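You operate a simulated robot arm through the tools that you are given. There is no shell and no other tool. Be economical: measure what you need, move in short steps, check, and stop when the job is done.

You are at the controls of a simulated two-armed robot. One attempt, no reset.

Task
Put two of the white blocks from the top of the wooden table on the left shelf under the green table. Carry the wooden tray with both arms and set it on the second shelf from the bottom of the short shelving. Put the red spool on the high top of the yarn table. Stack the tin marked "chalk" from the top of the beige desk on top of the tin labelled "tacks". Turn the red lock dial to 5. Stack the black dated box from the top of the beige desk on top of the green dated box. Open the yarn drawer, put the purple bobbin in the inside the yarn drawer and shut the drawer again. The order is free. Set down upright: white block, red spool.

Only the result counts: the job must be done as asked and must still hold three seconds after the hand-in. Knocking over, shifting, dropping, spilling or breaking anything else fails it.

Robot
Two 7-joint arms with two-finger parallel grippers on one trunk, on a base that drives. Base frame: it is fixed to the floor where the robot stands at the start and does not move with it; the origin is under the middle of the robot, x ahead of it, y to its left, z up; the surface under the hand at the start is at about z = 80. Lengths are in cm, angles in rad, forces in N, time in s.
The left shoulder is at the start at [7, 18.9, 111.5], the right one opposite. With the tool pointing down near the work surface each hand reaches from about 32 to 80 cm from the robot's upright axis, wherever it stands, measured 20 degrees to its own side. Places, roughly: blue tin, green tin, red tin, yellow tin [-100, -75, 100]; dated box [-100, 0, 100]; high top of the yarn table [240, -60, 80]; inside the yarn drawer [240, -70, 70]; left shelf under the green table [-80, 340, 30]; purple bobbin (4x5x4 cm) [350, -20, 70]; red lock dial [-130, -100, 100]; red spool (4x4x5 cm) [-100, -50, 90]; second shelf of the short shelving [370, 130, 70]; white block (7x7x10 cm) [70, 30, 80]; wooden tray [100, 25, 75]; yarn drawer [240, -70, 70]. Payload 3.91 kg a hand.
The tool frame of a hand sits at the grasp point between the pads (the TCP): z along the fingers, y along the line on which they close. The tips reach 3 cm beyond it. The gripper opens to 11 cm. The fingers are 2 cm wide and 1 cm thick; the gripper's body (4.8 by 11.2 cm) begins 5.5 cm behind the TCP.
Orientation is that of the tool frame in the base frame, as [roll, pitch, yaw] about the fixed x, y, z axes, in that order (R = Rz(yaw) Ry(pitch) Rx(roll)). With the fingers straight down and closing along the base's y, the tool's x points along the base's -x, its y along +y and its z along -z.

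Tools
- The arms move only by the tool step_arm. It takes "left_deltas", "right_deltas" or both (then of equal length, played together; a hand with none holds still); each is one flat list of numbers, 7 for each row, row after row: the shift along the tool's x, y, z in units of 300 mm (1.0 is 300 mm), then the turn, a rotation vector about the tool's x, y, z in units of 120 degrees (1.0 is 120 degrees), then the opening, from 0 (shut) to 1 (fully open). In form: [dx, dy, dz, ax, ay, az, gripper, dx, dy, dz, ax, ay, az, gripper, ...]. A call has 1 to 8 rows; each row is the pose to reach, as a shift and turn from the pose commanded when the call began, along the tool's axes at that moment. A call with a number of a shift or a turn outside -1 to 1 is refused whole. A row lasts 0.2 s, in which the tool goes at most 5 cm and 0.15 rad; a call with a longer step from one row to the next is refused whole, and so is a gripper value outside its range. A pose out of reach is approached as far as the arm can. The call stops where the force on the tool passes 40 N (or 10 N more than at its start, if that is more) or the arm is blocked; 0.2 s more then pass. Each finger travels about 7.2 cm/s and halts on what it meets, pressing with about 31 N; the grip force reading is that of the motor and also rises with nothing between the fingers. The clock runs only during rows and for 0.2 s after the last one: add rows that repeat a pose to give the fingers time. It gives the time, the measured TCP pose, the force on the tool (base axes), the opening and the grip force at its end, in the units of the frame above (readings bear some noise), with the torque about the TCP (base axes, N m) and any sound that the robot's microphone picked up.
- Cameras (640 x 400 px; columns grow to the right, rows downward): "scene" is now at [13.08, -0.46, 132.96]; the picture's right is [-0.07, -1.00, 0.00], its down [-0.71, 0.05, -0.70] and it looks along [0.70, -0.05, -0.71] (base axes); focal length 214 px, centre (320, 200). "left" rides on the left gripper at [7.2, -1.7, -10.3] in its tool frame; the picture's right is [0.23, 0.97, 0.00], its down [-0.76, 0.18, -0.62] and it looks along [-0.61, 0.14, 0.78] (tool axes); focal length 222 px, centre (320, 200). "right" rides on the right gripper at [7.2, 1.7, -10.3] in its tool frame; the picture's right is [-0.23, 0.97, 0.00], its down [-0.76, -0.18, -0.62] and it looks along [-0.61, -0.14, 0.78] (tool axes); focal length 222 px, centre (320, 200). There is no depth. A picture from a camera that has moved, and an enlarged one, comes with that camera's place and axes in the base frame and with its lens.
- snapshot(camera): a new picture of that camera. It takes no simulated time.
- move_column(by): slides the trunk up (or, below 0, down) by that many cm; the arms and the scene camera ride with it, the base frame stays. It gives what a move gives, with no picture.
- drive_base(legs): drives the robot by 1 to 6 legs, each [ahead, turn to the left] in cm and rad, along the robot's own axes; the way and the turn of a leg run together, so that a leg with both is an arc; at most 150 cm and 3.142 rad a leg. The arms and the cameras ride along, it lands a little off, and it stops where it bumps. It gives what a move gives.
- head_to(pan, tilt): turns the head with the scene camera to pan (to the left, within 1.501 rad either way) and tilt (down, from -0.506 to 1.204), counted from straight ahead of the robot. It gives what a move gives.
- zoom(camera, box): a new picture of the part [left, top, right, bottom] of that camera's present view, enlarged. It takes no simulated time.
- finish_job(): hands the job in; it is judged then, once.

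Go step by step. Nothing tells you exact positions but the pictures and the camera data: compare them with the known pose of the tool, close in by small moves and look again before you grip or let go. The budget is 483 turns and 238 pictures, counting those below and the enlarged ones. Unless the task says otherwise, let go and move clear before handing in.

The tools are called as a command line: name --argument value ..., lists and objects as JSON in quotes. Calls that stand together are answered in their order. step_arm: Moves the arms, as the interface text tells. Its arguments: {"type":"object","properties":{"left_deltas":{"type":"array"},"right_deltas":{"type":"array"}},"required":[]} The other tools are called the same way: move_column (by) slides the trunk up or down; drive_base (legs) drives the base; head_to (pan, tilt) turns the head that bears the scene camera; snapshot (camera) takes a picture; zoom (camera, box) takes an enlarged picture of a part of a camera's view; finish_job () hands the job in.

At the start:

```text
time: 0.0
left_tcp_pos: [44.04, 45.27, 118.92]
left_ee_rot: [-3.14, 0.0, -3.14]
left_contact_force: [0.2, -0.5, -0.2]
left_moment: [0.01, 0.04, -0.02]
left_gripper_width: 10.98
left_finger_force: 0.1
right_tcp_pos: [45.45, 4.78, 112.58]
right_ee_rot: [-3.142, 0.0, -3.141]
right_contact_force: [0.5, -0.4, -0.4]
right_moment: [-0.01, 0.0, 0.0]
right_gripper_width: 10.99
right_finger_force: 0.1
trunk travel left (down, up): [-62.5, 31.5]
robot x, y, heading: [-0.22, 0.27, 0.001]
head pan, tilt: [-0.068, 0.792]
```

scene: 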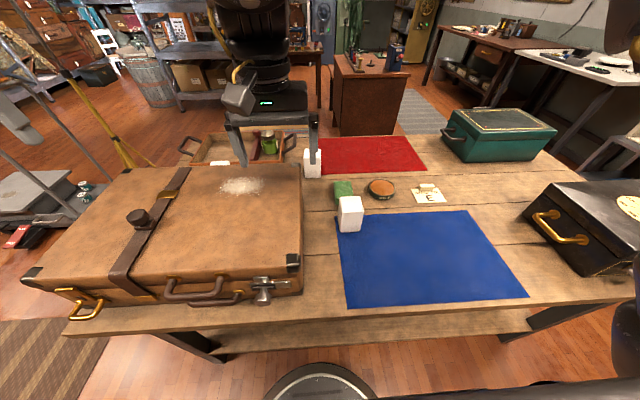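
right: 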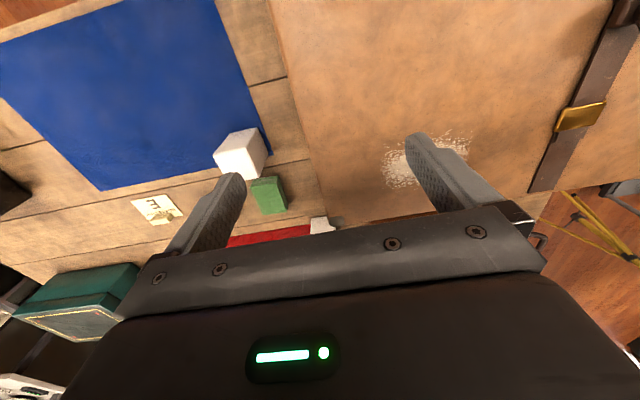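
left: 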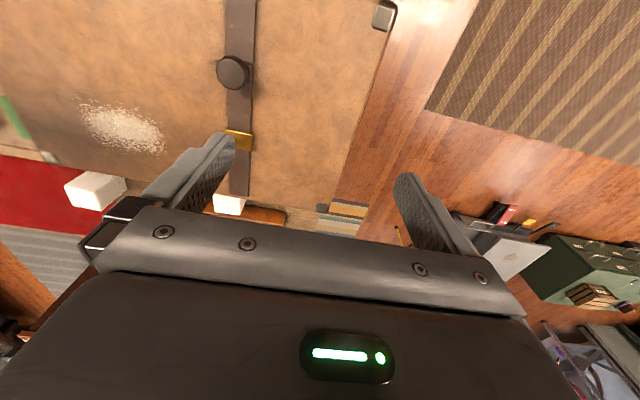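

I see the wooden table with a suitcase, white blocks near it and the tray behind the suitcase. I'll look around with the head first.

head_to --pan 0.0 --tilt 0.4

snapshot --camera "scene"

head_to --pan 1.5 --tilt 0.4

snapshot --camera "scene"

head_to --pan -1.5 --tilt 0.4

snapshot --camera "scene"

```text
time: 0.9
left_tcp_pos: [43.99, 45.29, 118.91]
left_ee_rot: [3.141, 0.001, -3.14]
left_contact_force: [0.0, -0.3, -0.5]
left_moment: [-0.02, 0.01, -0.03]
left_gripper_width: 11.02
left_finger_force: 0.1
right_tcp_pos: [45.42, 4.83, 112.63]
right_ee_rot: [3.141, -0.001, -3.141]
right_contact_force: [-0.2, 0.2, -0.2]
right_moment: [0.01, -0.05, 0.02]
right_gripper_width: 11.01
right_finger_force: 0.1
trunk travel left (down, up): [-62.5, 31.5]
robot x, y, heading: [0.18, -0.15, -0.001]
head pan, tilt: [0.0, 0.4]
```

```text
234 pictures are left
camera scene: at [14.26, 0.09, 136.4], right [0.0, -1.0, 0.0], down [-0.39, 0.0, -0.92], along [0.92, 0.0, -0.39], focal length 214 px, centre (320, 200)
```

scene: 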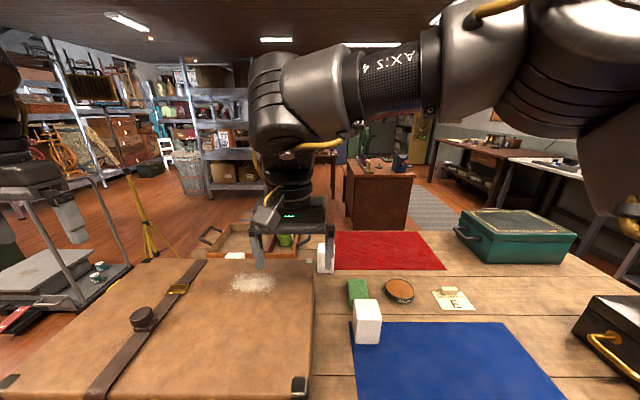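

```text
time: 2.5
left_tcp_pos: [44.01, 45.29, 118.88]
left_ee_rot: [3.142, -0.001, -3.141]
left_contact_force: [-0.1, -0.3, -0.1]
left_moment: [0.01, 0.02, -0.01]
left_gripper_width: 11.0
left_finger_force: 0.1
right_tcp_pos: [45.42, 4.78, 112.53]
right_ee_rot: [-3.141, 0.001, -3.142]
right_contact_force: [-1.4, 0.1, 0.2]
right_moment: [0.0, 0.02, -0.02]
right_gripper_width: 11.0
right_finger_force: 0.0
trunk travel left (down, up): [-62.5, 31.5]
robot x, y, heading: [0.17, 0.37, -0.0]
head pan, tilt: [1.499, 0.4]
```

```text
233 pictures are left
camera scene: at [5.67, 9.33, 136.41], right [1.0, -0.07, 0.0], down [-0.03, -0.39, -0.92], along [0.07, 0.92, -0.39], focal length 214 px, centre (320, 200)
```

scene: 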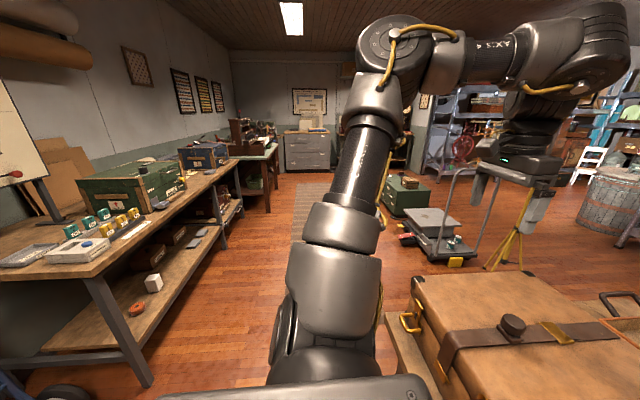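

```text
time: 5.1
left_tcp_pos: [43.98, 45.29, 118.98]
left_ee_rot: [3.141, -0.001, 3.141]
left_contact_force: [-0.1, -0.1, -0.5]
left_moment: [0.0, -0.01, 0.02]
left_gripper_width: 11.0
left_finger_force: 0.1
right_tcp_pos: [45.46, 4.78, 112.6]
right_ee_rot: [3.139, -0.001, -3.141]
right_contact_force: [-0.4, 0.0, 1.1]
right_moment: [0.0, 0.02, 0.01]
right_gripper_width: 10.99
right_finger_force: 0.1
trunk travel left (down, up): [-62.5, 31.5]
robot x, y, heading: [0.17, 0.59, 0.001]
head pan, tilt: [-1.499, 0.4]
```

```text
232 pictures are left
camera scene: at [5.67, -9.15, 136.41], right [-1.0, -0.07, 0.0], down [-0.03, 0.39, -0.92], along [0.07, -0.92, -0.39], focal length 214 px, centre (320, 200)
```

scene: 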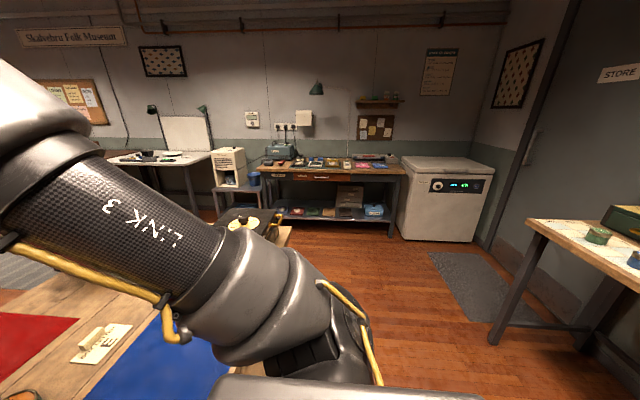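

The room layout is clear: the beige desk lies behind me, and the green table is at far left. Now I look closely at the white blocks and the tray.

head_to --pan 0.0 --tilt 0.6

zoom --camera "scene" --box '[200, 100, 460, 310]'

zoom --camera "right" --box '[130, 90, 350, 250]'

```text
time: 6.7
left_tcp_pos: [44.04, 45.24, 118.92]
left_ee_rot: [3.141, 0.0, 3.141]
left_contact_force: [0.3, -0.3, 0.2]
left_moment: [-0.03, -0.05, -0.02]
left_gripper_width: 10.99
left_finger_force: 0.0
right_tcp_pos: [45.4, 4.74, 112.54]
right_ee_rot: [3.141, 0.002, -3.141]
right_contact_force: [0.2, 0.2, 0.2]
right_moment: [-0.01, -0.01, 0.0]
right_gripper_width: 10.98
right_finger_force: 0.0
trunk travel left (down, up): [-62.5, 31.5]
robot x, y, heading: [0.08, 0.39, 0.004]
head pan, tilt: [0.0, 0.6]
```

```text
1.90 times, centred on (330, 205) of scene
camera zoom: at [13.84, 0.08, 134.59], right [0.0, -1.0, 0.0], down [-0.56, 0.0, -0.83], along [0.83, 0.0, -0.56], focal length 408 px, centre (301, 190)
```

zoom: 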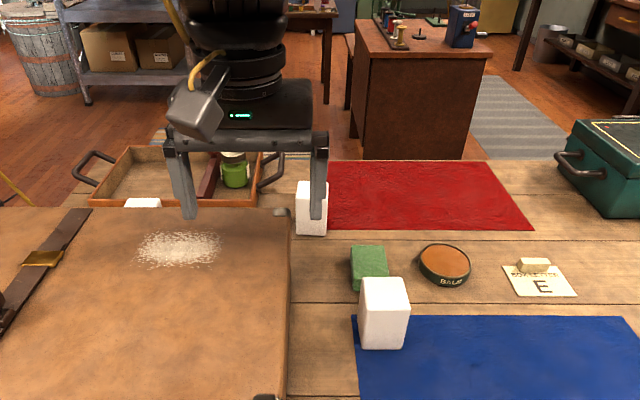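

```text
2.50 times, centred on (240, 170) of right
camera zoom: at [38.23, 6.41, 122.93], right [0.23, 0.97, 0.0], down [0.76, -0.18, 0.62], along [0.61, -0.14, -0.78], focal length 555 px, centre (520, 275)
```

zoom: 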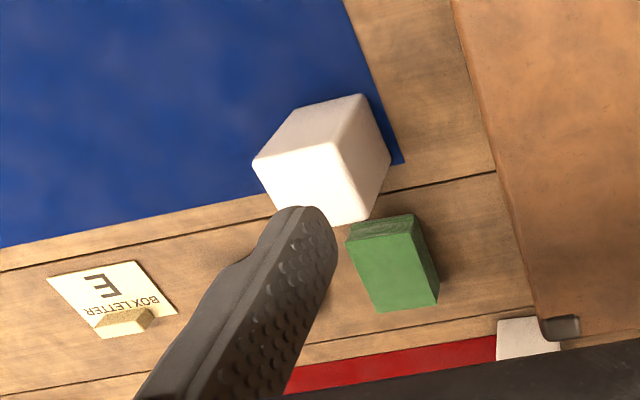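

Block A sits at about (53.5,-11.5) on a top at z≈80, with B near (82,-2) and C near (77,30), both at the limit of reach. I'll check my clearance to the table edge.

head_to --pan 0.0 --tilt 1.2

snapshot --camera "scene"

snapshot --camera "left"

```text
time: 7.7
left_tcp_pos: [44.04, 45.4, 118.9]
left_ee_rot: [-3.141, 0.0, 3.142]
left_contact_force: [-0.3, -0.5, -0.5]
left_moment: [-0.02, -0.01, 0.0]
left_gripper_width: 11.01
left_finger_force: 0.1
right_tcp_pos: [45.48, 4.81, 112.58]
right_ee_rot: [-3.141, -0.001, 3.141]
right_contact_force: [0.2, 0.4, 0.3]
right_moment: [0.02, 0.01, 0.01]
right_gripper_width: 10.99
right_finger_force: 0.0
trunk travel left (down, up): [-62.5, 31.5]
robot x, y, heading: [-0.4, -0.04, 0.002]
head pan, tilt: [0.0, 1.201]
```

```text
229 pictures are left
camera scene: at [10.6, 0.09, 130.13], right [0.0, -1.0, 0.0], down [-0.93, 0.0, -0.36], along [0.36, 0.0, -0.93], focal length 214 px, centre (320, 200)
```

scene: 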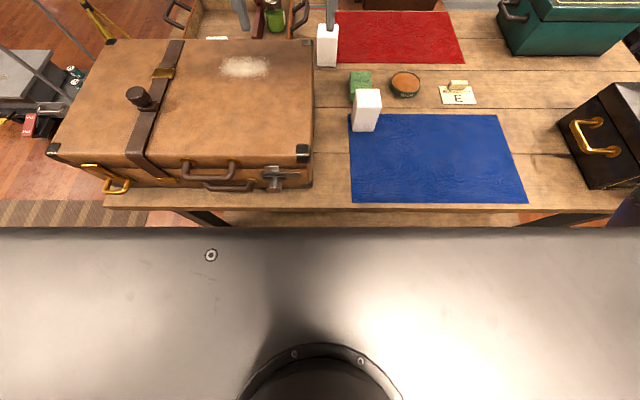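

```text
228 pictures are left
camera left: at [36.78, 43.83, 129.29], right [-0.23, 0.97, 0.0], down [0.76, 0.18, 0.62], along [0.61, 0.14, -0.78], focal length 222 px, centre (320, 200)
```

left: 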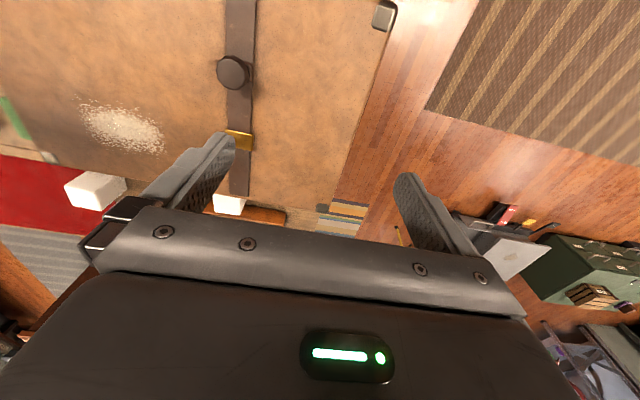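

Torso panel blocks the view downward, but A is easy to reach. I'll pitch the right hand 45° forward and hover just above and before block A (a grip that also suits placing on a shelf).

step_arm --right_deltas '[-0.02, -0.0905, 0.0867, 0, -0.0625, 0, 1, -0.04, -0.181, 0.1733, 0, -0.125, 0, 1, -0.06, -0.2715, 0.26, 0, -0.1875, 0, 1, -0.08, -0.362, 0.3467, 0, -0.25, 0, 1, -0.1, -0.4525, 0.4333, 0, -0.3125, 0, 1, -0.12, -0.543, 0.52, 0, -0.375, 0, 1]'

snapshot --camera "right"

head_to --pan -0.05 --tilt 0.7

snapshot --camera "scene"

```text
time: 9.1
left_tcp_pos: [44.11, 45.24, 118.92]
left_ee_rot: [-3.141, -0.001, -3.141]
left_contact_force: [-0.1, -0.2, 0.5]
left_moment: [0.02, -0.01, 0.0]
left_gripper_width: 10.99
left_finger_force: 0.1
right_tcp_pos: [48.82, -11.5, 97.11]
right_ee_rot: [3.14, 0.786, -3.142]
right_contact_force: [0.5, 0.9, 0.6]
right_moment: [0.01, -0.02, 0.01]
right_gripper_width: 11.01
right_finger_force: 0.0
trunk travel left (down, up): [-62.5, 31.5]
robot x, y, heading: [-0.01, 0.24, 0.0]
head pan, tilt: [0.0, 1.201]
```

```text
227 pictures are left
camera right: at [36.58, -9.9, 99.23], right [0.16, 0.97, 0.16], down [0.1, -0.18, 0.98], along [0.98, -0.14, -0.12], focal length 222 px, centre (320, 200)
```

right: 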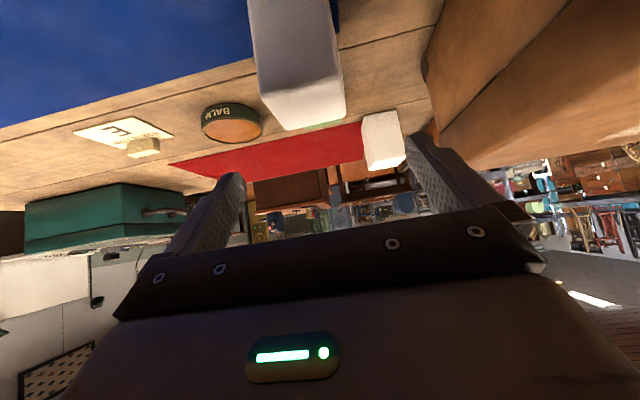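

```text
time: 10.0
left_tcp_pos: [43.88, 45.28, 118.92]
left_ee_rot: [-3.142, 0.001, 3.141]
left_contact_force: [0.5, 0.2, -0.1]
left_moment: [-0.02, 0.0, 0.02]
left_gripper_width: 11.0
left_finger_force: 0.1
right_tcp_pos: [48.85, -11.47, 97.2]
right_ee_rot: [-3.141, 0.785, -3.142]
right_contact_force: [-0.2, -0.1, 0.1]
right_moment: [0.02, 0.0, -0.02]
right_gripper_width: 11.01
right_finger_force: 0.1
trunk travel left (down, up): [-62.5, 31.5]
robot x, y, heading: [0.13, 0.16, -0.004]
head pan, tilt: [-0.051, 0.7]
```

```text
226 pictures are left
camera scene: at [13.49, -0.35, 133.71], right [-0.05, -1.0, 0.0], down [-0.64, 0.03, -0.76], along [0.76, -0.04, -0.64], focal length 214 px, centre (320, 200)
```

scene: 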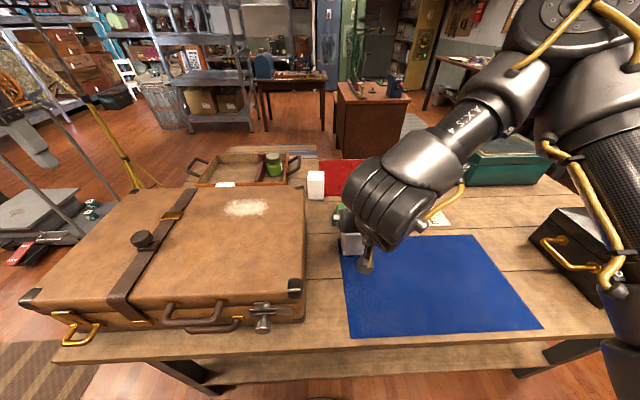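

The hand is well aligned with block A (centre ≈ 52.8,-11.6). I move in and grip.

step_arm --right_deltas '[0.055, -0.001, 0.105, 0, 0, 0, 1, 0.11, -0.002, 0.21, 0, 0, 0, 1, 0.166, -0.003, 0.315, 0, 0, 0, 1, 0.166, -0.003, 0.315, 0, 0, 0, 1, 0.166, -0.003, 0.315, 0, 0, 0, 0.5, 0.166, -0.003, 0.315, 0, 0, 0, 0.4, 0.166, -0.003, 0.315, 0, 0, 0, 0.4, 0.166, -0.003, 0.315, 0, 0, 0, 0.4]'

zoom --camera "scene" --box '[280, 140, 480, 280]'

```text
time: 11.8
left_tcp_pos: [43.98, 45.39, 119.03]
left_ee_rot: [-3.141, 0.0, 3.141]
left_contact_force: [0.2, 0.1, 0.8]
left_moment: [-0.01, -0.02, -0.02]
left_gripper_width: 10.98
left_finger_force: 0.0
right_tcp_pos: [52.11, -11.37, 86.85]
right_ee_rot: [3.14, 0.785, 3.141]
right_contact_force: [-0.3, -0.3, 0.2]
right_moment: [0.0, 0.01, -0.01]
right_gripper_width: 6.11
right_finger_force: 30.9
trunk travel left (down, up): [-62.5, 31.5]
robot x, y, heading: [-0.14, -0.05, -0.002]
head pan, tilt: [-0.051, 0.7]
```

```text
2.86 times, centred on (380, 210) of scene
camera zoom: at [13.49, -0.35, 133.72], right [-0.05, -1.0, 0.0], down [-0.64, 0.03, -0.76], along [0.76, -0.04, -0.64], focal length 613 px, centre (149, 171)
```

zoom: 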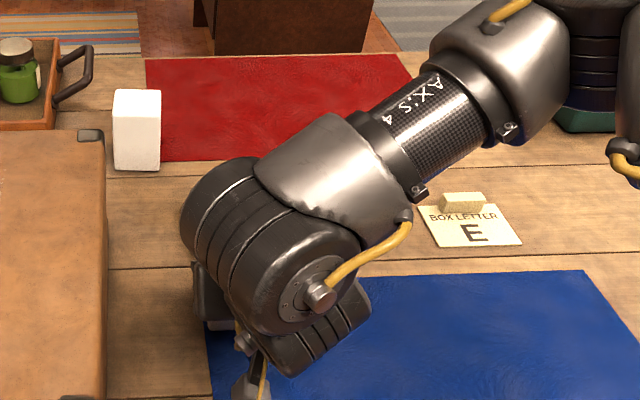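

Block A is gripped (6.1 cm wide). I lift it and swing it to the right to clear B.

step_arm --right_deltas '[-0.11, 0, -0.11, 0, 0, 0, 0.35, -0.22, 0, -0.22, 0, 0, 0, 0.35, -0.33, 0, -0.33, 0, 0, 0, 0.35, -0.35, -0.15, -0.35, 0, 0, 0, 0.35, -0.35, -0.3, -0.35, 0, 0, 0, 0.35, -0.35, -0.45, -0.35, 0, 0, 0, 0.35, -0.35, -0.6, -0.35, 0, 0, 0, 0.35]'

snapshot --camera "scene"

```text
time: 13.4
left_tcp_pos: [43.98, 45.31, 118.9]
left_ee_rot: [-3.141, 0.001, -3.141]
left_contact_force: [-0.5, -0.6, 0.2]
left_moment: [-0.05, 0.0, -0.03]
left_gripper_width: 11.01
left_finger_force: 0.0
right_tcp_pos: [52.08, -24.97, 101.55]
right_ee_rot: [-3.141, 0.786, -3.14]
right_contact_force: [-0.5, -0.4, 0.4]
right_moment: [-0.01, 0.04, -0.02]
right_gripper_width: 6.1
right_finger_force: 30.4
right hand out of reach, approached as far as the arm can: row 7
trunk travel left (down, up): [-62.5, 31.5]
robot x, y, heading: [0.21, -0.08, -0.001]
head pan, tilt: [-0.051, 0.7]
```

```text
224 pictures are left
camera scene: at [13.53, -0.24, 133.72], right [-0.05, -1.0, 0.0], down [-0.64, 0.03, -0.76], along [0.76, -0.04, -0.64], focal length 214 px, centre (320, 200)
```

scene: 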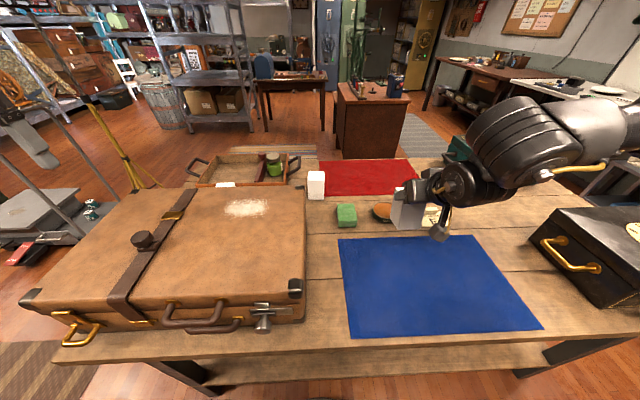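

Block A is held clear, and B is at about (80.9,-2). I bring the left arm over with a 30° forward pitch.

step_arm --left_deltas '[-0.0762, -0.1205, 0.0519, 0, -0.0357, 0, 0.9, -0.1524, -0.241, 0.1038, 0, -0.0714, 0, 0.9, -0.2286, -0.3615, 0.1557, 0, -0.1071, 0, 0.9, -0.3048, -0.482, 0.2076, 0, -0.1428, 0, 0.9, -0.381, -0.6025, 0.2595, 0, -0.1785, 0, 0.9, -0.4572, -0.723, 0.3114, 0, -0.2142, 0, 0.9, -0.5334, -0.8435, 0.3633, 0, -0.25, 0, 0.9]'

```text
time: 15.0
left_tcp_pos: [58.68, 23.18, 107.57]
left_ee_rot: [-3.139, 0.525, -3.141]
left_contact_force: [-0.9, 0.3, 0.1]
left_moment: [-0.02, 0.0, -0.01]
left_gripper_width: 9.89
left_finger_force: 0.1
left hand out of reach, approached as far as the arm can: row 6, 7
right_tcp_pos: [52.16, -24.89, 101.5]
right_ee_rot: [-3.141, 0.785, -3.139]
right_contact_force: [-0.4, 0.1, -0.6]
right_moment: [0.0, -0.04, -0.01]
right_gripper_width: 6.15
right_finger_force: 31.1
trunk travel left (down, up): [-62.5, 31.5]
robot x, y, heading: [0.29, -0.07, -0.002]
head pan, tilt: [-0.051, 0.7]
```

The left arm fell slightly short. I'll try continuing to see whether that was a true limit.

step_arm --left_deltas '[-0.09, -0.1, 0.04, 0, 0, 0, 0.9, -0.12, -0.22, 0.08, 0, 0, 0, 0.9, -0.15, -0.34, 0.1, 0, 0, 0, 0.9, -0.15, -0.34, 0.1, 0, 0, 0, 0.9]'

snapshot --camera "scene"

```text
time: 16.0
left_tcp_pos: [59.98, 23.55, 106.38]
left_ee_rot: [-3.141, 0.525, -3.141]
left_contact_force: [-0.1, 0.6, -0.9]
left_moment: [-0.01, 0.01, 0.01]
left_gripper_width: 9.89
left_finger_force: 0.2
left hand out of reach, approached as far as the arm can: row 1, 2, 3, 4
right_tcp_pos: [52.15, -25.04, 101.51]
right_ee_rot: [-3.141, 0.787, -3.14]
right_contact_force: [-0.1, -0.3, -0.2]
right_moment: [0.02, 0.03, -0.01]
right_gripper_width: 6.1
right_finger_force: 31.4
trunk travel left (down, up): [-62.5, 31.5]
robot x, y, heading: [-0.23, 0.0, -0.006]
head pan, tilt: [-0.051, 0.7]
```

```text
223 pictures are left
camera scene: at [13.53, -0.34, 133.72], right [-0.05, -1.0, 0.0], down [-0.64, 0.03, -0.76], along [0.76, -0.04, -0.64], focal length 214 px, centre (320, 200)
```

scene: 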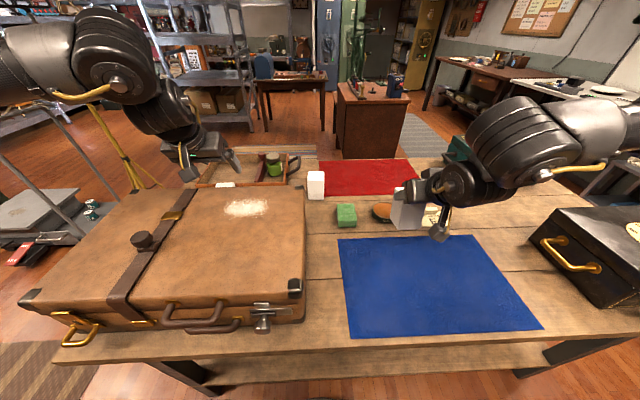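

The left wrist limits inward reach, so block C near (77,30), which lies on the left arm's natural bearing, may be the better second block. I look with the left camera.

snapshot --camera "left"

zoom --camera "scene" --box '[160, 120, 340, 230]'

```text
222 pictures are left
camera left: at [48.5, 21.96, 111.66], right [-0.2, 0.97, -0.11], down [0.35, 0.18, 0.92], along [0.92, 0.14, -0.37], focal length 222 px, centre (320, 200)
```

left: 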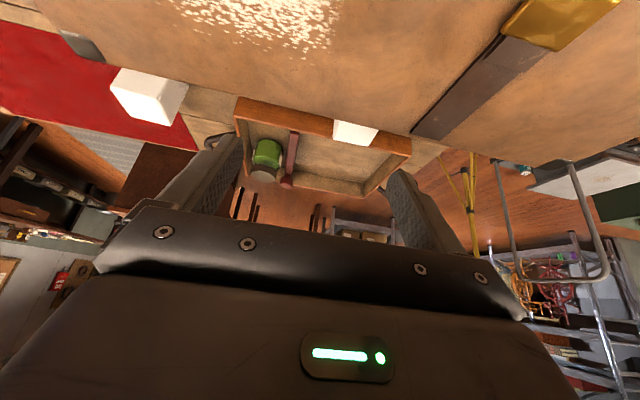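

```text
3.56 times, centred on (250, 175) of scene
camera zoom: at [13.53, -0.34, 133.72], right [-0.05, -1.0, 0.0], down [-0.64, 0.03, -0.76], along [0.76, -0.04, -0.64], focal length 763 px, centre (569, 289)
```

zoom: 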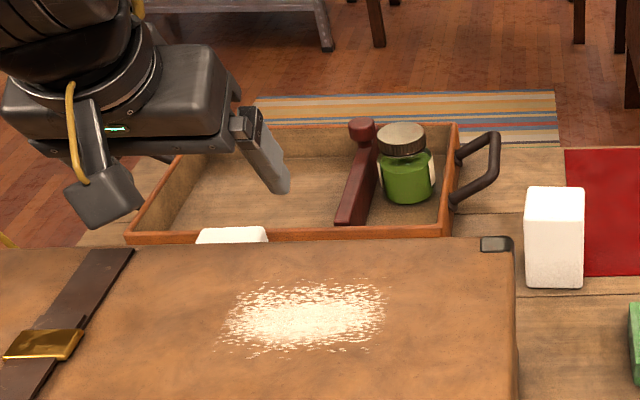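

C stands at about (74,29.6), between the suitcase (top z≈94) and the tray. I'll untilt the left hand and position it near C to grip it from above, then regrasp it tilted on the suitcase top.

step_arm --left_deltas '[-0.03, 0.05, 0, 0, 0.0625, 0, 1, -0.07, 0.1, 0.01, 0, 0.125, 0, 1, -0.1, 0.15, 0.015, 0, 0.1875, 0, 1, -0.142, 0.2, 0.02, 0, 0.25, 0, 1]'

snapshot --camera "left"

```text
time: 17.0
left_tcp_pos: [56.45, 33.73, 104.2]
left_ee_rot: [-3.132, 0.011, 3.141]
left_contact_force: [0.2, 0.1, 0.3]
left_moment: [0.01, -0.01, 0.0]
left_gripper_width: 10.98
left_finger_force: 0.1
left hand out of reach, approached as far as the arm can: row 1, 2, 3, 4
right_tcp_pos: [52.06, -25.05, 101.49]
right_ee_rot: [-3.141, 0.785, -3.141]
right_contact_force: [0.0, -0.5, 0.4]
right_moment: [0.01, 0.0, 0.04]
right_gripper_width: 6.11
right_finger_force: 31.3
trunk travel left (down, up): [-62.5, 31.5]
robot x, y, heading: [0.52, 0.12, 0.002]
head pan, tilt: [-0.051, 0.7]
```

```text
220 pictures are left
camera left: at [49.13, 32.26, 114.52], right [-0.23, 0.97, -0.01], down [0.76, 0.18, 0.63], along [0.61, 0.13, -0.78], focal length 222 px, centre (320, 200)
```

left: 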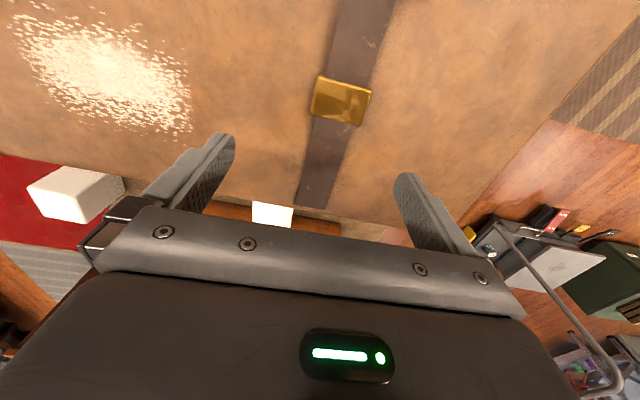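

The left arm seems stuck in a poor configuration. I back it toward its start pose before trying a straight vertical approach.

step_arm --left_deltas '[0.08, 0.08, -0.08, 0, 0, 0, 1, 0.16, 0.16, -0.16, 0, 0, 0, 1, 0.24, 0.24, -0.24, 0, 0, 0, 1, 0.33, 0.33, -0.33, 0, 0, 0, 1]'

snapshot --camera "scene"

```text
time: 18.0
left_tcp_pos: [46.39, 43.41, 114.47]
left_ee_rot: [3.141, 0.002, 3.141]
left_contact_force: [-0.2, -0.3, 0.2]
left_moment: [0.01, -0.02, 0.02]
left_gripper_width: 10.97
left_finger_force: 0.0
right_tcp_pos: [51.89, -24.97, 101.66]
right_ee_rot: [-3.141, 0.788, -3.141]
right_contact_force: [0.0, 0.0, -0.3]
right_moment: [0.0, 0.02, 0.02]
right_gripper_width: 6.09
right_finger_force: 31.1
trunk travel left (down, up): [-62.5, 31.5]
robot x, y, heading: [-0.05, 0.11, 0.0]
head pan, tilt: [-0.051, 0.7]
```

```text
219 pictures are left
camera scene: at [13.21, -0.31, 133.75], right [-0.05, -1.0, 0.0], down [-0.64, 0.03, -0.77], along [0.77, -0.04, -0.64], focal length 214 px, centre (320, 200)
```

scene: 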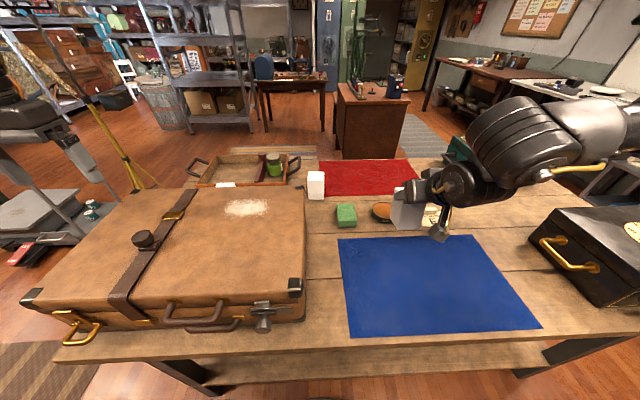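

Commands count from the reached pose. Now a straight vertical approach toward C.

step_arm --left_deltas '[-0.117, -0.089, 0.043, 0, 0, 0, 1, -0.235, -0.179, 0.087, 0, 0, 0, 1, -0.352, -0.268, 0.13, 0, 0, 0, 1, -0.47, -0.358, 0.174, 0, 0, 0, 1, -0.587, -0.447, 0.217, 0, 0, 0, 1]'

```text
time: 19.2
left_tcp_pos: [56.73, 33.85, 104.06]
left_ee_rot: [-3.134, 0.011, -3.141]
left_contact_force: [-0.5, -0.1, 0.0]
left_moment: [0.0, -0.02, -0.01]
left_gripper_width: 10.98
left_finger_force: 0.1
left hand out of reach, approached as far as the arm can: row 2, 3, 4, 5
right_tcp_pos: [52.21, -25.0, 101.48]
right_ee_rot: [3.14, 0.784, -3.14]
right_contact_force: [0.0, 0.5, -0.3]
right_moment: [0.02, 0.01, -0.01]
right_gripper_width: 6.11
right_finger_force: 31.1
trunk travel left (down, up): [-62.5, 31.5]
robot x, y, heading: [0.26, 0.05, 0.005]
head pan, tilt: [-0.051, 0.7]
```

It's likely the wrist limit at this height relative to the shoulders. I raise the trunk by 20 and try again from there.

move_column --by 20

step_arm --left_deltas '[0, -0.05, 0.15, 0, 0, 0, 1, -0.04, -0.1, 0.3, 0, 0, 0, 1, -0.12, -0.14, 0.45, 0, 0, 0, 1, -0.24, -0.14, 0.54, 0, 0, 0, 1, -0.36, -0.14, 0.6, 0, 0, 0, 1]'

```text
time: 21.4
left_tcp_pos: [56.58, 33.82, 124.13]
left_ee_rot: [-3.135, 0.009, 3.141]
left_contact_force: [-0.1, 0.4, -0.6]
left_moment: [0.0, -0.02, 0.03]
left_gripper_width: 11.04
left_finger_force: 0.0
right_tcp_pos: [52.08, -25.0, 121.5]
right_ee_rot: [-3.14, 0.786, 3.141]
right_contact_force: [0.4, -0.4, -1.1]
right_moment: [-0.01, 0.03, -0.02]
right_gripper_width: 6.09
right_finger_force: 31.1
trunk travel left (down, up): [-82.5, 11.5]
robot x, y, heading: [-0.19, 0.07, 0.002]
head pan, tilt: [-0.051, 0.7]
```

```text
refused: row 3 steps farther than a row can; nothing moved
```

One row was too long; I resend with even steps.

step_arm --left_deltas '[-0.02, -0.03, 0.15, 0, 0, 0, 1, -0.06, -0.06, 0.3, 0, 0, 0, 1, -0.12, -0.1, 0.43, 0, 0, 0, 1, -0.22, -0.14, 0.54, 0, 0, 0, 1, -0.36, -0.14, 0.6, 0, 0, 0, 1]'

snapshot --camera "left"

snapshot --camera "scene"

```text
time: 22.6
left_tcp_pos: [58.8, 33.65, 109.41]
left_ee_rot: [-3.133, 0.011, 3.14]
left_contact_force: [-0.2, 0.0, 0.0]
left_moment: [-0.01, -0.01, 0.01]
left_gripper_width: 10.99
left_finger_force: 0.0
left hand out of reach, approached as far as the arm can: row 3, 4, 5
right_tcp_pos: [52.28, -25.03, 121.52]
right_ee_rot: [-3.14, 0.784, -3.141]
right_contact_force: [-0.3, 0.1, -0.5]
right_moment: [0.02, 0.02, -0.03]
right_gripper_width: 6.09
right_finger_force: 31.2
trunk travel left (down, up): [-82.5, 11.5]
robot x, y, heading: [-0.21, 0.02, -0.0]
head pan, tilt: [-0.051, 0.7]
```

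```text
218 pictures are left
camera left: at [51.45, 32.2, 119.67], right [-0.23, 0.97, -0.01], down [0.75, 0.18, 0.63], along [0.62, 0.13, -0.78], focal length 222 px, centre (320, 200)
```

left: 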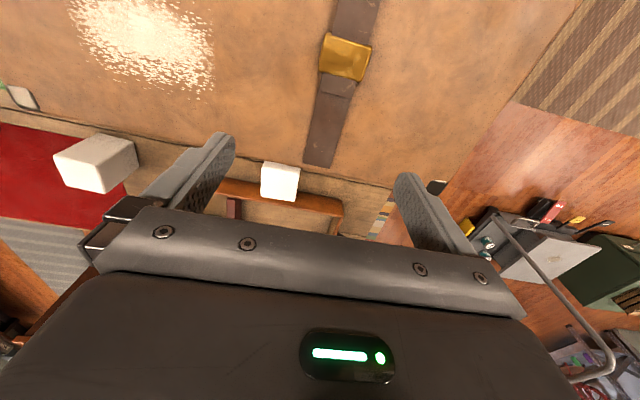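

```text
217 pictures are left
camera scene: at [13.63, -0.32, 153.71], right [-0.05, -1.0, 0.0], down [-0.64, 0.03, -0.76], along [0.76, -0.04, -0.65], focal length 214 px, centre (320, 200)
```

scene: 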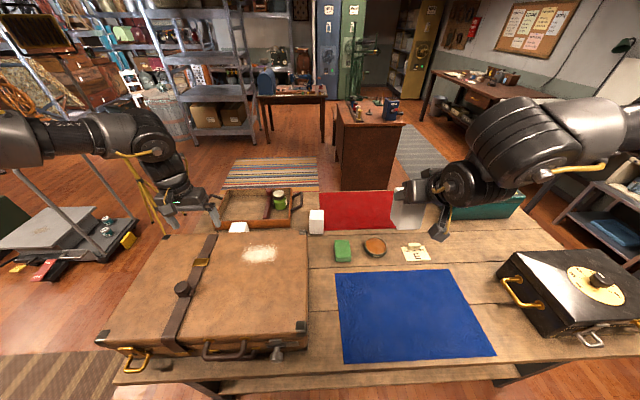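

The limit seems tied to hand yaw. I test by turning the hand 30° clockwise while heading for the same spot.

step_arm --left_deltas '[0, 0, 0, 0, 0, 0.0625, 1, 0, 0, 0, 0, 0, 0.125, 1, 0, 0, 0, 0, 0, 0.1875, 1, 0, 0, 0, 0, 0, 0.25, 1, -0.09, -0.05, 0.03, 0, 0, 0.25, 1, -0.18, -0.09, 0.06, 0, 0, 0.25, 1, -0.28, -0.13, 0.11, 0, 0, 0.25, 1]'

```text
time: 24.2
left_tcp_pos: [59.05, 34.15, 109.43]
left_ee_rot: [-3.139, 0.015, 2.619]
left_contact_force: [0.5, 0.3, 0.2]
left_moment: [-0.05, 0.01, -0.01]
left_gripper_width: 11.02
left_finger_force: 0.0
left hand out of reach, approached as far as the arm can: row 5, 6, 7
right_tcp_pos: [52.17, -24.98, 121.46]
right_ee_rot: [3.141, 0.785, 3.141]
right_contact_force: [0.3, -0.1, -0.8]
right_moment: [-0.02, 0.01, -0.02]
right_gripper_width: 6.09
right_finger_force: 31.0
trunk travel left (down, up): [-82.5, 11.5]
robot x, y, heading: [-0.19, -0.29, 0.001]
head pan, tilt: [-0.051, 0.7]
```

Yaw makes no difference, so it's the arm posture. I look at the left arm itself.

head_to --pan 0.9 --tilt 0.3

snapshot --camera "scene"

```text
time: 25.4
left_tcp_pos: [58.86, 34.1, 109.42]
left_ee_rot: [-3.14, 0.015, 2.616]
left_contact_force: [0.0, 0.9, 0.5]
left_moment: [0.02, -0.01, -0.01]
left_gripper_width: 10.99
left_finger_force: 0.0
right_tcp_pos: [52.16, -25.03, 121.49]
right_ee_rot: [-3.141, 0.786, -3.141]
right_contact_force: [0.6, -0.5, 0.0]
right_moment: [0.01, -0.02, 0.02]
right_gripper_width: 6.08
right_finger_force: 30.6
trunk travel left (down, up): [-82.5, 11.5]
robot x, y, heading: [-0.06, 0.57, 0.003]
head pan, tilt: [0.901, 0.3]
```

```text
216 pictures are left
camera scene: at [10.83, 7.38, 157.33], right [0.78, -0.62, 0.0], down [-0.18, -0.23, -0.96], along [0.59, 0.75, -0.3], focal length 214 px, centre (320, 200)
```

scene: 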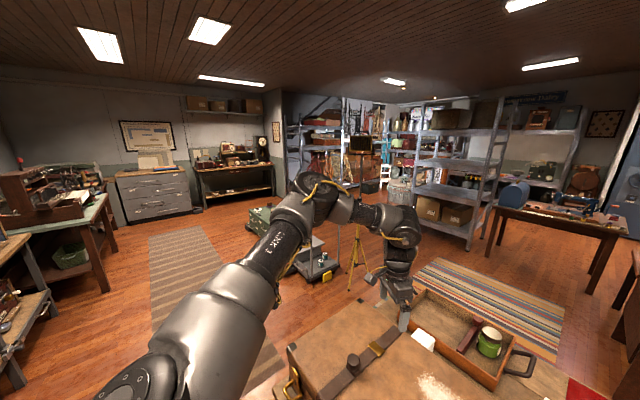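

The left elbow is swung far out. I'll fold the hand in near the torso at the 20° bearing, then extend outward, hoping for a better elbow posture.

step_arm --left_deltas '[0.078, -0.109, -0.022, 0, 0, -0.042, 1, 0.156, -0.218, -0.044, 0, 0, -0.083, 1, 0.234, -0.327, -0.066, 0, 0, -0.125, 1, 0.312, -0.436, -0.088, 0, 0, -0.167, 1, 0.39, -0.545, -0.11, 0, 0, -0.208, 1, 0.468, -0.655, -0.133, 0, 0, -0.25, 1]'

snapshot --camera "scene"

```text
time: 26.8
left_tcp_pos: [40.76, 29.74, 112.81]
left_ee_rot: [-3.129, 0.009, 3.123]
left_contact_force: [0.8, 0.1, -0.1]
left_moment: [-0.03, 0.01, 0.0]
left_gripper_width: 10.97
left_finger_force: 0.1
left hand out of reach, approached as far as the arm can: row 5, 6
right_tcp_pos: [52.09, -24.98, 121.42]
right_ee_rot: [-3.141, 0.784, 3.14]
right_contact_force: [-0.2, -0.3, -0.7]
right_moment: [-0.01, -0.02, 0.0]
right_gripper_width: 6.08
right_finger_force: 31.2
trunk travel left (down, up): [-82.5, 11.5]
robot x, y, heading: [-0.04, 0.03, -0.004]
head pan, tilt: [0.901, 0.3]
```

```text
215 pictures are left
camera scene: at [10.8, 7.48, 157.33], right [0.78, -0.62, 0.0], down [-0.18, -0.23, -0.96], along [0.59, 0.75, -0.3], focal length 214 px, centre (320, 200)
```

scene: 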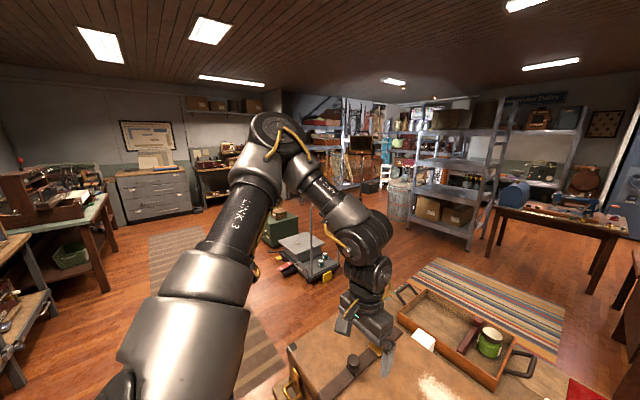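

The left arm keeps a boundary near this bearing. I test whether it extends well farther outboard, around 42° left at radius 80.

step_arm --left_deltas '[-0.05, 0.15, 0, 0, 0, 0, 1, -0.1, 0.29, 0, 0, 0, 0, 1, -0.2, 0.41, 0, 0, 0, 0, 1, -0.3, 0.53, 0.02, 0, 0, 0, 1, -0.4, 0.65, 0.05, 0, 0, 0, 1, -0.5, 0.73, 0.08, 0, 0, 0, 1, -0.62, 0.77, 0.12, 0, 0, 0, 1]'

```text
time: 28.4
left_tcp_pos: [59.64, 52.73, 109.33]
left_ee_rot: [-3.135, 0.007, 3.141]
left_contact_force: [0.9, -0.3, 0.4]
left_moment: [-0.01, 0.03, -0.02]
left_gripper_width: 10.96
left_finger_force: 0.1
right_tcp_pos: [52.38, -25.11, 121.41]
right_ee_rot: [-3.142, 0.783, -3.141]
right_contact_force: [1.7, 0.1, -0.2]
right_moment: [0.0, 0.02, 0.01]
right_gripper_width: 6.13
right_finger_force: 31.6
trunk travel left (down, up): [-82.5, 11.5]
robot x, y, heading: [-0.23, 0.37, 0.0]
head pan, tilt: [0.901, 0.3]
```

It reaches fine there, so turning the robot 20° right puts C in the left arm's good zone. I turn.

drive_base --legs '[[0, -0.35]]'

step_arm --left_deltas '[0, 0, 0, 0, 0, -0.056, 1, 0, 0, 0, 0, 0, -0.111, 1, 0, 0, 0, 0, 0, -0.167, 1]'

snapshot --camera "left"

```text
time: 29.9
left_tcp_pos: [74.01, 29.25, 109.29]
left_ee_rot: [-3.133, 0.011, 2.789]
left_contact_force: [0.4, -0.5, 0.7]
left_moment: [-0.01, -0.01, 0.01]
left_gripper_width: 11.03
left_finger_force: 0.0
right_tcp_pos: [40.24, -41.42, 121.68]
right_ee_rot: [-3.139, 0.784, 2.791]
right_contact_force: [-0.1, 0.1, 0.0]
right_moment: [0.01, 0.04, -0.03]
right_gripper_width: 6.1
right_finger_force: 30.8
trunk travel left (down, up): [-82.5, 11.5]
robot x, y, heading: [0.34, -0.09, -0.356]
head pan, tilt: [0.901, 0.3]
```

```text
time: 30.7
left_tcp_pos: [73.88, 29.0, 109.36]
left_ee_rot: [-3.134, 0.007, -3.142]
left_contact_force: [-0.4, 0.0, 0.0]
left_moment: [0.01, 0.03, -0.06]
left_gripper_width: 11.02
left_finger_force: 0.1
right_tcp_pos: [40.18, -41.45, 121.58]
right_ee_rot: [3.14, 0.787, 2.79]
right_contact_force: [0.0, 1.0, 0.0]
right_moment: [-0.02, 0.0, 0.03]
right_gripper_width: 6.1
right_finger_force: 31.1
trunk travel left (down, up): [-82.5, 11.5]
robot x, y, heading: [0.08, 0.25, -0.354]
head pan, tilt: [0.901, 0.3]
```

```text
214 pictures are left
camera left: at [66.61, 27.64, 119.71], right [-0.23, 0.97, -0.01], down [0.76, 0.18, 0.63], along [0.61, 0.13, -0.78], focal length 222 px, centre (320, 200)
```

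left: 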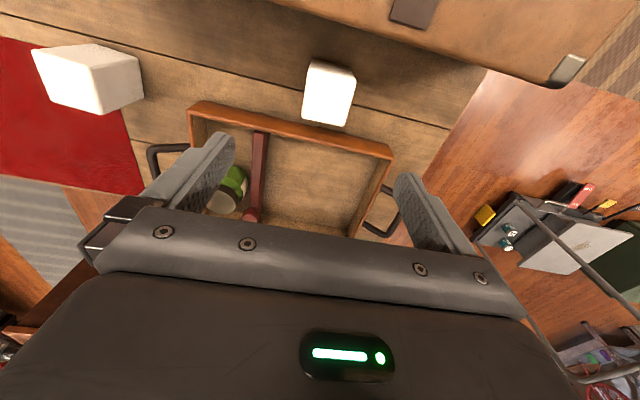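

C is nicely visible, apparently near (73.5,29.9). I zoom for its edges and yaw.

zoom --camera "left" --box '[270, 40, 390, 140]'

```text
4.00 times, centred on (330, 90) of left
camera zoom: at [66.61, 27.64, 119.71], right [-0.23, 0.97, -0.01], down [0.76, 0.18, 0.63], along [0.61, 0.13, -0.78], focal length 888 px, centre (280, 640)
```

zoom: 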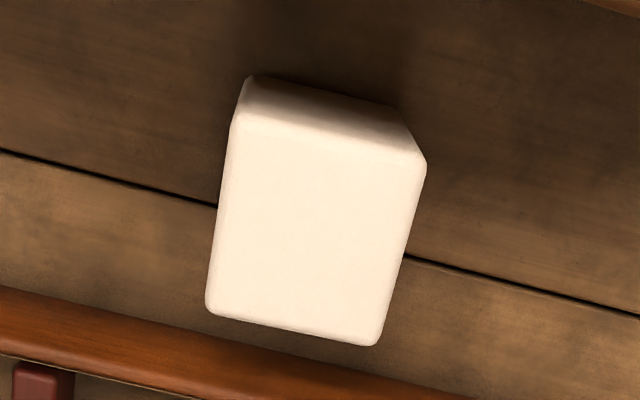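

C's top is axis-aligned, centred at (73.8,29.95). I descend vertically and grip with the TCP at z≈88, keeping the camera above the suitcase.

step_arm --left_deltas '[0, 0.016, 0.15, 0, 0, 0, 1, 0, 0.032, 0.3, 0, 0, 0, 1, 0, 0.032, 0.45, 0, 0, 0, 1, 0, 0.032, 0.6, 0, 0, 0, 1, 0, 0.032, 0.71, 0, 0, 0, 1, 0, 0.032, 0.71, 0, 0, 0, 0.6, 0, 0.032, 0.71, 0, 0, 0, 0.35, 0, 0.032, 0.71, 0, 0, 0, 0.35]'

snapshot --camera "left"

```text
time: 32.5
left_tcp_pos: [68.66, 30.53, 96.61]
left_ee_rot: [-3.131, 0.005, 3.138]
left_contact_force: [0.4, 0.0, 0.0]
left_moment: [-0.01, -0.02, -0.01]
left_gripper_width: 3.88
left_finger_force: 0.0
left hand out of reach, approached as far as the arm can: row 2, 3, 4, 5, 6, 7, 8
right_tcp_pos: [40.19, -41.48, 121.5]
right_ee_rot: [3.141, 0.785, 2.788]
right_contact_force: [0.6, 1.2, 0.2]
right_moment: [-0.02, -0.01, -0.01]
right_gripper_width: 6.11
right_finger_force: 31.1
trunk travel left (down, up): [-82.5, 11.5]
robot x, y, heading: [0.22, 0.29, -0.357]
head pan, tilt: [0.901, 0.3]
```

```text
212 pictures are left
camera left: at [61.38, 29.14, 106.95], right [-0.22, 0.97, -0.01], down [0.76, 0.18, 0.63], along [0.61, 0.13, -0.78], focal length 222 px, centre (320, 200)
```

left: 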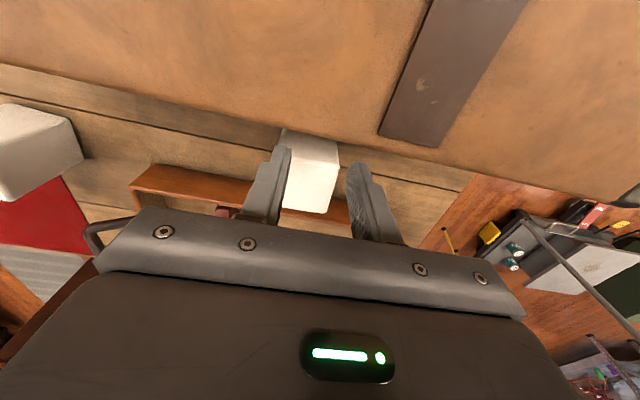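

The hand ran out of reach high above C, nothing touched. I lift it again, then lower the trunk for more reach.

step_arm --left_deltas '[0, 0, -0.15, 0, 0, 0, 1, -0.05, -0.01, -0.3, 0, 0, 0, 1, -0.1, -0.02, -0.42, 0, 0, 0, 1, -0.17, -0.02, -0.5, 0, 0, 0, 1]'

move_column --by -12

```text
time: 33.5
left_tcp_pos: [73.7, 30.06, 111.61]
left_ee_rot: [-3.131, 0.004, 3.139]
left_contact_force: [-0.4, 0.2, 0.1]
left_moment: [-0.04, 0.02, 0.01]
left_gripper_width: 10.96
left_finger_force: 0.0
right_tcp_pos: [40.28, -41.43, 121.52]
right_ee_rot: [-3.141, 0.785, 2.789]
right_contact_force: [0.2, -0.3, 0.5]
right_moment: [0.01, 0.0, 0.02]
right_gripper_width: 6.1
right_finger_force: 31.1
trunk travel left (down, up): [-82.5, 11.5]
robot x, y, heading: [0.21, 0.19, -0.353]
head pan, tilt: [0.901, 0.3]
```

```text
time: 35.0
left_tcp_pos: [73.68, 30.17, 99.58]
left_ee_rot: [-3.131, 0.008, 3.138]
left_contact_force: [-0.3, 0.0, 0.0]
left_moment: [0.03, 0.01, -0.02]
left_gripper_width: 10.99
left_finger_force: 0.0
right_tcp_pos: [40.16, -41.42, 109.44]
right_ee_rot: [3.141, 0.785, 2.788]
right_contact_force: [-0.2, 0.2, -0.5]
right_moment: [0.0, -0.02, -0.02]
right_gripper_width: 6.1
right_finger_force: 31.2
trunk travel left (down, up): [-70.5, 23.5]
robot x, y, heading: [-0.27, 0.21, -0.35]
head pan, tilt: [0.901, 0.3]
```

I lower the trunk 5 more (fingers still above C's top) and then descend the rest.

move_column --by -5

step_arm --left_deltas '[-0.003, -0.005, 0.11, 0, 0, 0, 1, -0.003, -0.005, 0.22, 0, 0, 0, 1, -0.003, -0.005, 0.22, 0, 0, 0, 1]'

snapshot --camera "left"

```text
time: 35.9
left_tcp_pos: [73.64, 30.16, 94.55]
left_ee_rot: [-3.132, 0.005, 3.138]
left_contact_force: [-0.1, 0.5, 0.5]
left_moment: [0.0, -0.01, -0.01]
left_gripper_width: 10.98
left_finger_force: 0.1
right_tcp_pos: [40.1, -41.47, 104.57]
right_ee_rot: [-3.141, 0.786, 2.79]
right_contact_force: [0.2, 0.3, -1.0]
right_moment: [-0.01, -0.03, -0.02]
right_gripper_width: 6.1
right_finger_force: 30.4
trunk travel left (down, up): [-65.5, 28.5]
robot x, y, heading: [0.0, 0.06, -0.356]
head pan, tilt: [0.901, 0.3]
```

```text
time: 36.7
left_tcp_pos: [73.82, 29.79, 87.94]
left_ee_rot: [-3.131, 0.009, 3.138]
left_contact_force: [0.1, -0.3, -1.2]
left_moment: [-0.02, -0.02, -0.01]
left_gripper_width: 11.01
left_finger_force: 0.2
right_tcp_pos: [40.13, -41.55, 104.45]
right_ee_rot: [3.141, 0.784, 2.79]
right_contact_force: [-0.9, 0.0, -1.3]
right_moment: [-0.01, 0.01, 0.02]
right_gripper_width: 6.11
right_finger_force: 31.2
trunk travel left (down, up): [-65.5, 28.5]
robot x, y, heading: [-0.21, 0.0, -0.353]
head pan, tilt: [0.901, 0.3]
```

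```text
211 pictures are left
camera left: at [66.47, 28.32, 98.23], right [-0.22, 0.97, -0.01], down [0.76, 0.18, 0.63], along [0.61, 0.13, -0.78], focal length 222 px, centre (320, 200)
```

left: 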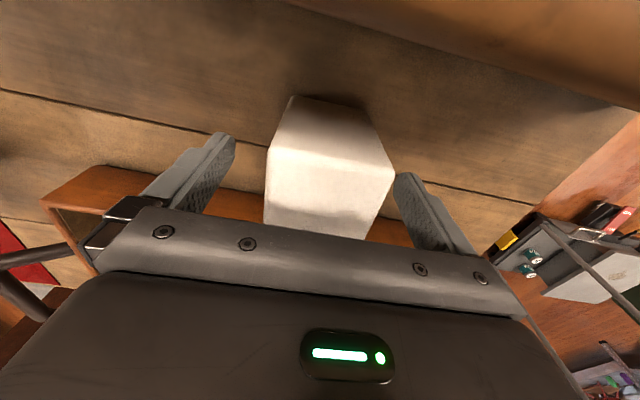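

Fingers straddle C well. I close and lift.

step_arm --left_deltas '[0, 0, 0, 0, 0, 0, 0.6, 0, 0, 0, 0, 0, 0, 0.35, 0, 0, 0, 0, 0, 0, 0.35, 0, 0, 0, 0, 0, 0, 0.35, 0, 0, -0.12, 0, 0, 0, 0.35, 0.03, 0.02, -0.25, 0, 0, 0, 0.35, 0.06, 0.05, -0.39, 0, 0, 0, 0.35, 0.1, 0.08, -0.53, 0, 0, 0, 0.35]'

snapshot --camera "left"

```text
time: 38.5
left_tcp_pos: [70.36, 32.34, 103.97]
left_ee_rot: [-3.132, 0.009, 3.138]
left_contact_force: [0.0, 0.2, -0.4]
left_moment: [-0.01, -0.03, -0.04]
left_gripper_width: 6.12
left_finger_force: 31.4
right_tcp_pos: [40.08, -41.53, 104.57]
right_ee_rot: [3.139, 0.787, 2.789]
right_contact_force: [-0.6, -0.8, -0.7]
right_moment: [0.01, 0.01, 0.04]
right_gripper_width: 6.1
right_finger_force: 30.7
trunk travel left (down, up): [-65.5, 28.5]
robot x, y, heading: [0.16, -0.27, -0.354]
head pan, tilt: [0.901, 0.3]
```

```text
210 pictures are left
camera left: at [63.11, 31.03, 114.3], right [-0.22, 0.97, -0.01], down [0.76, 0.18, 0.63], along [0.61, 0.13, -0.78], focal length 222 px, centre (320, 200)
```

left: 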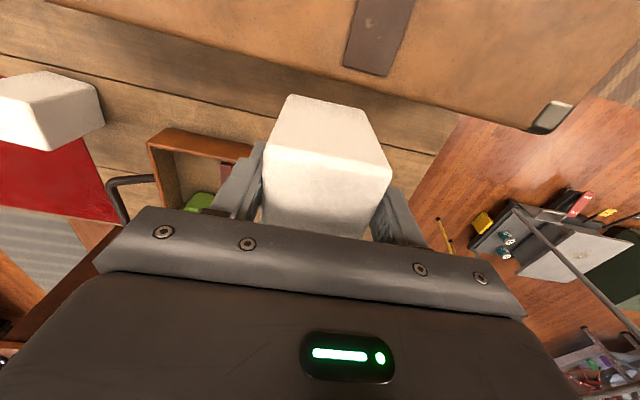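

Block C is held. I'll set it on the clear part of the suitcase top at about (55,45) to regrasp it with a 45° tilt for shelf placing.

step_arm --left_deltas '[0.08, 0.06, -0.12, 0, 0, 0, 0.35, 0.19, 0.15, -0.17, 0, 0, 0, 0.35, 0.3, 0.25, -0.17, 0, 0, 0, 0.35, 0.41, 0.34, -0.17, 0, 0, 0, 0.35, 0.513, 0.423, -0.17, 0, 0, 0, 0.35]'

head_to --pan 0.8 --tilt 0.7

snapshot --camera "scene"

```text
time: 39.7
left_tcp_pos: [55.14, 45.31, 108.58]
left_ee_rot: [-3.13, 0.008, 3.138]
left_contact_force: [-0.9, 0.7, 0.2]
left_moment: [0.02, 0.01, -0.01]
left_gripper_width: 6.16
left_finger_force: 31.3
right_tcp_pos: [40.13, -41.3, 104.57]
right_ee_rot: [-3.141, 0.788, 2.791]
right_contact_force: [-1.5, 0.5, -0.3]
right_moment: [-0.01, 0.0, -0.01]
right_gripper_width: 6.1
right_finger_force: 31.0
trunk travel left (down, up): [-65.5, 28.5]
robot x, y, heading: [0.02, 0.45, -0.354]
head pan, tilt: [0.901, 0.3]
```

```text
time: 40.6
left_tcp_pos: [55.37, 45.17, 108.73]
left_ee_rot: [-3.129, 0.007, 3.14]
left_contact_force: [-0.1, -0.1, -0.1]
left_moment: [-0.01, -0.02, 0.03]
left_gripper_width: 6.11
left_finger_force: 30.8
right_tcp_pos: [40.22, -41.47, 104.57]
right_ee_rot: [-3.14, 0.786, 2.788]
right_contact_force: [0.0, 1.1, 0.3]
right_moment: [-0.01, 0.0, 0.04]
right_gripper_width: 6.09
right_finger_force: 30.8
trunk travel left (down, up): [-65.5, 28.5]
robot x, y, heading: [-0.28, 0.11, -0.352]
head pan, tilt: [0.799, 0.7]
```

```text
209 pictures are left
camera scene: at [12.36, 2.0, 136.73], right [0.43, -0.9, 0.0], down [-0.58, -0.28, -0.77], along [0.69, 0.33, -0.64], focal length 214 px, centre (320, 200)
```

scene: 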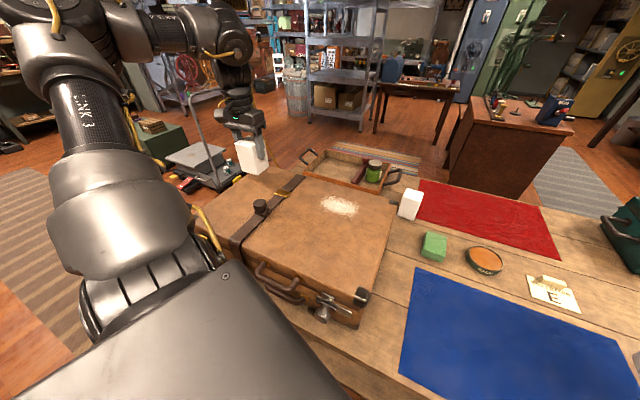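

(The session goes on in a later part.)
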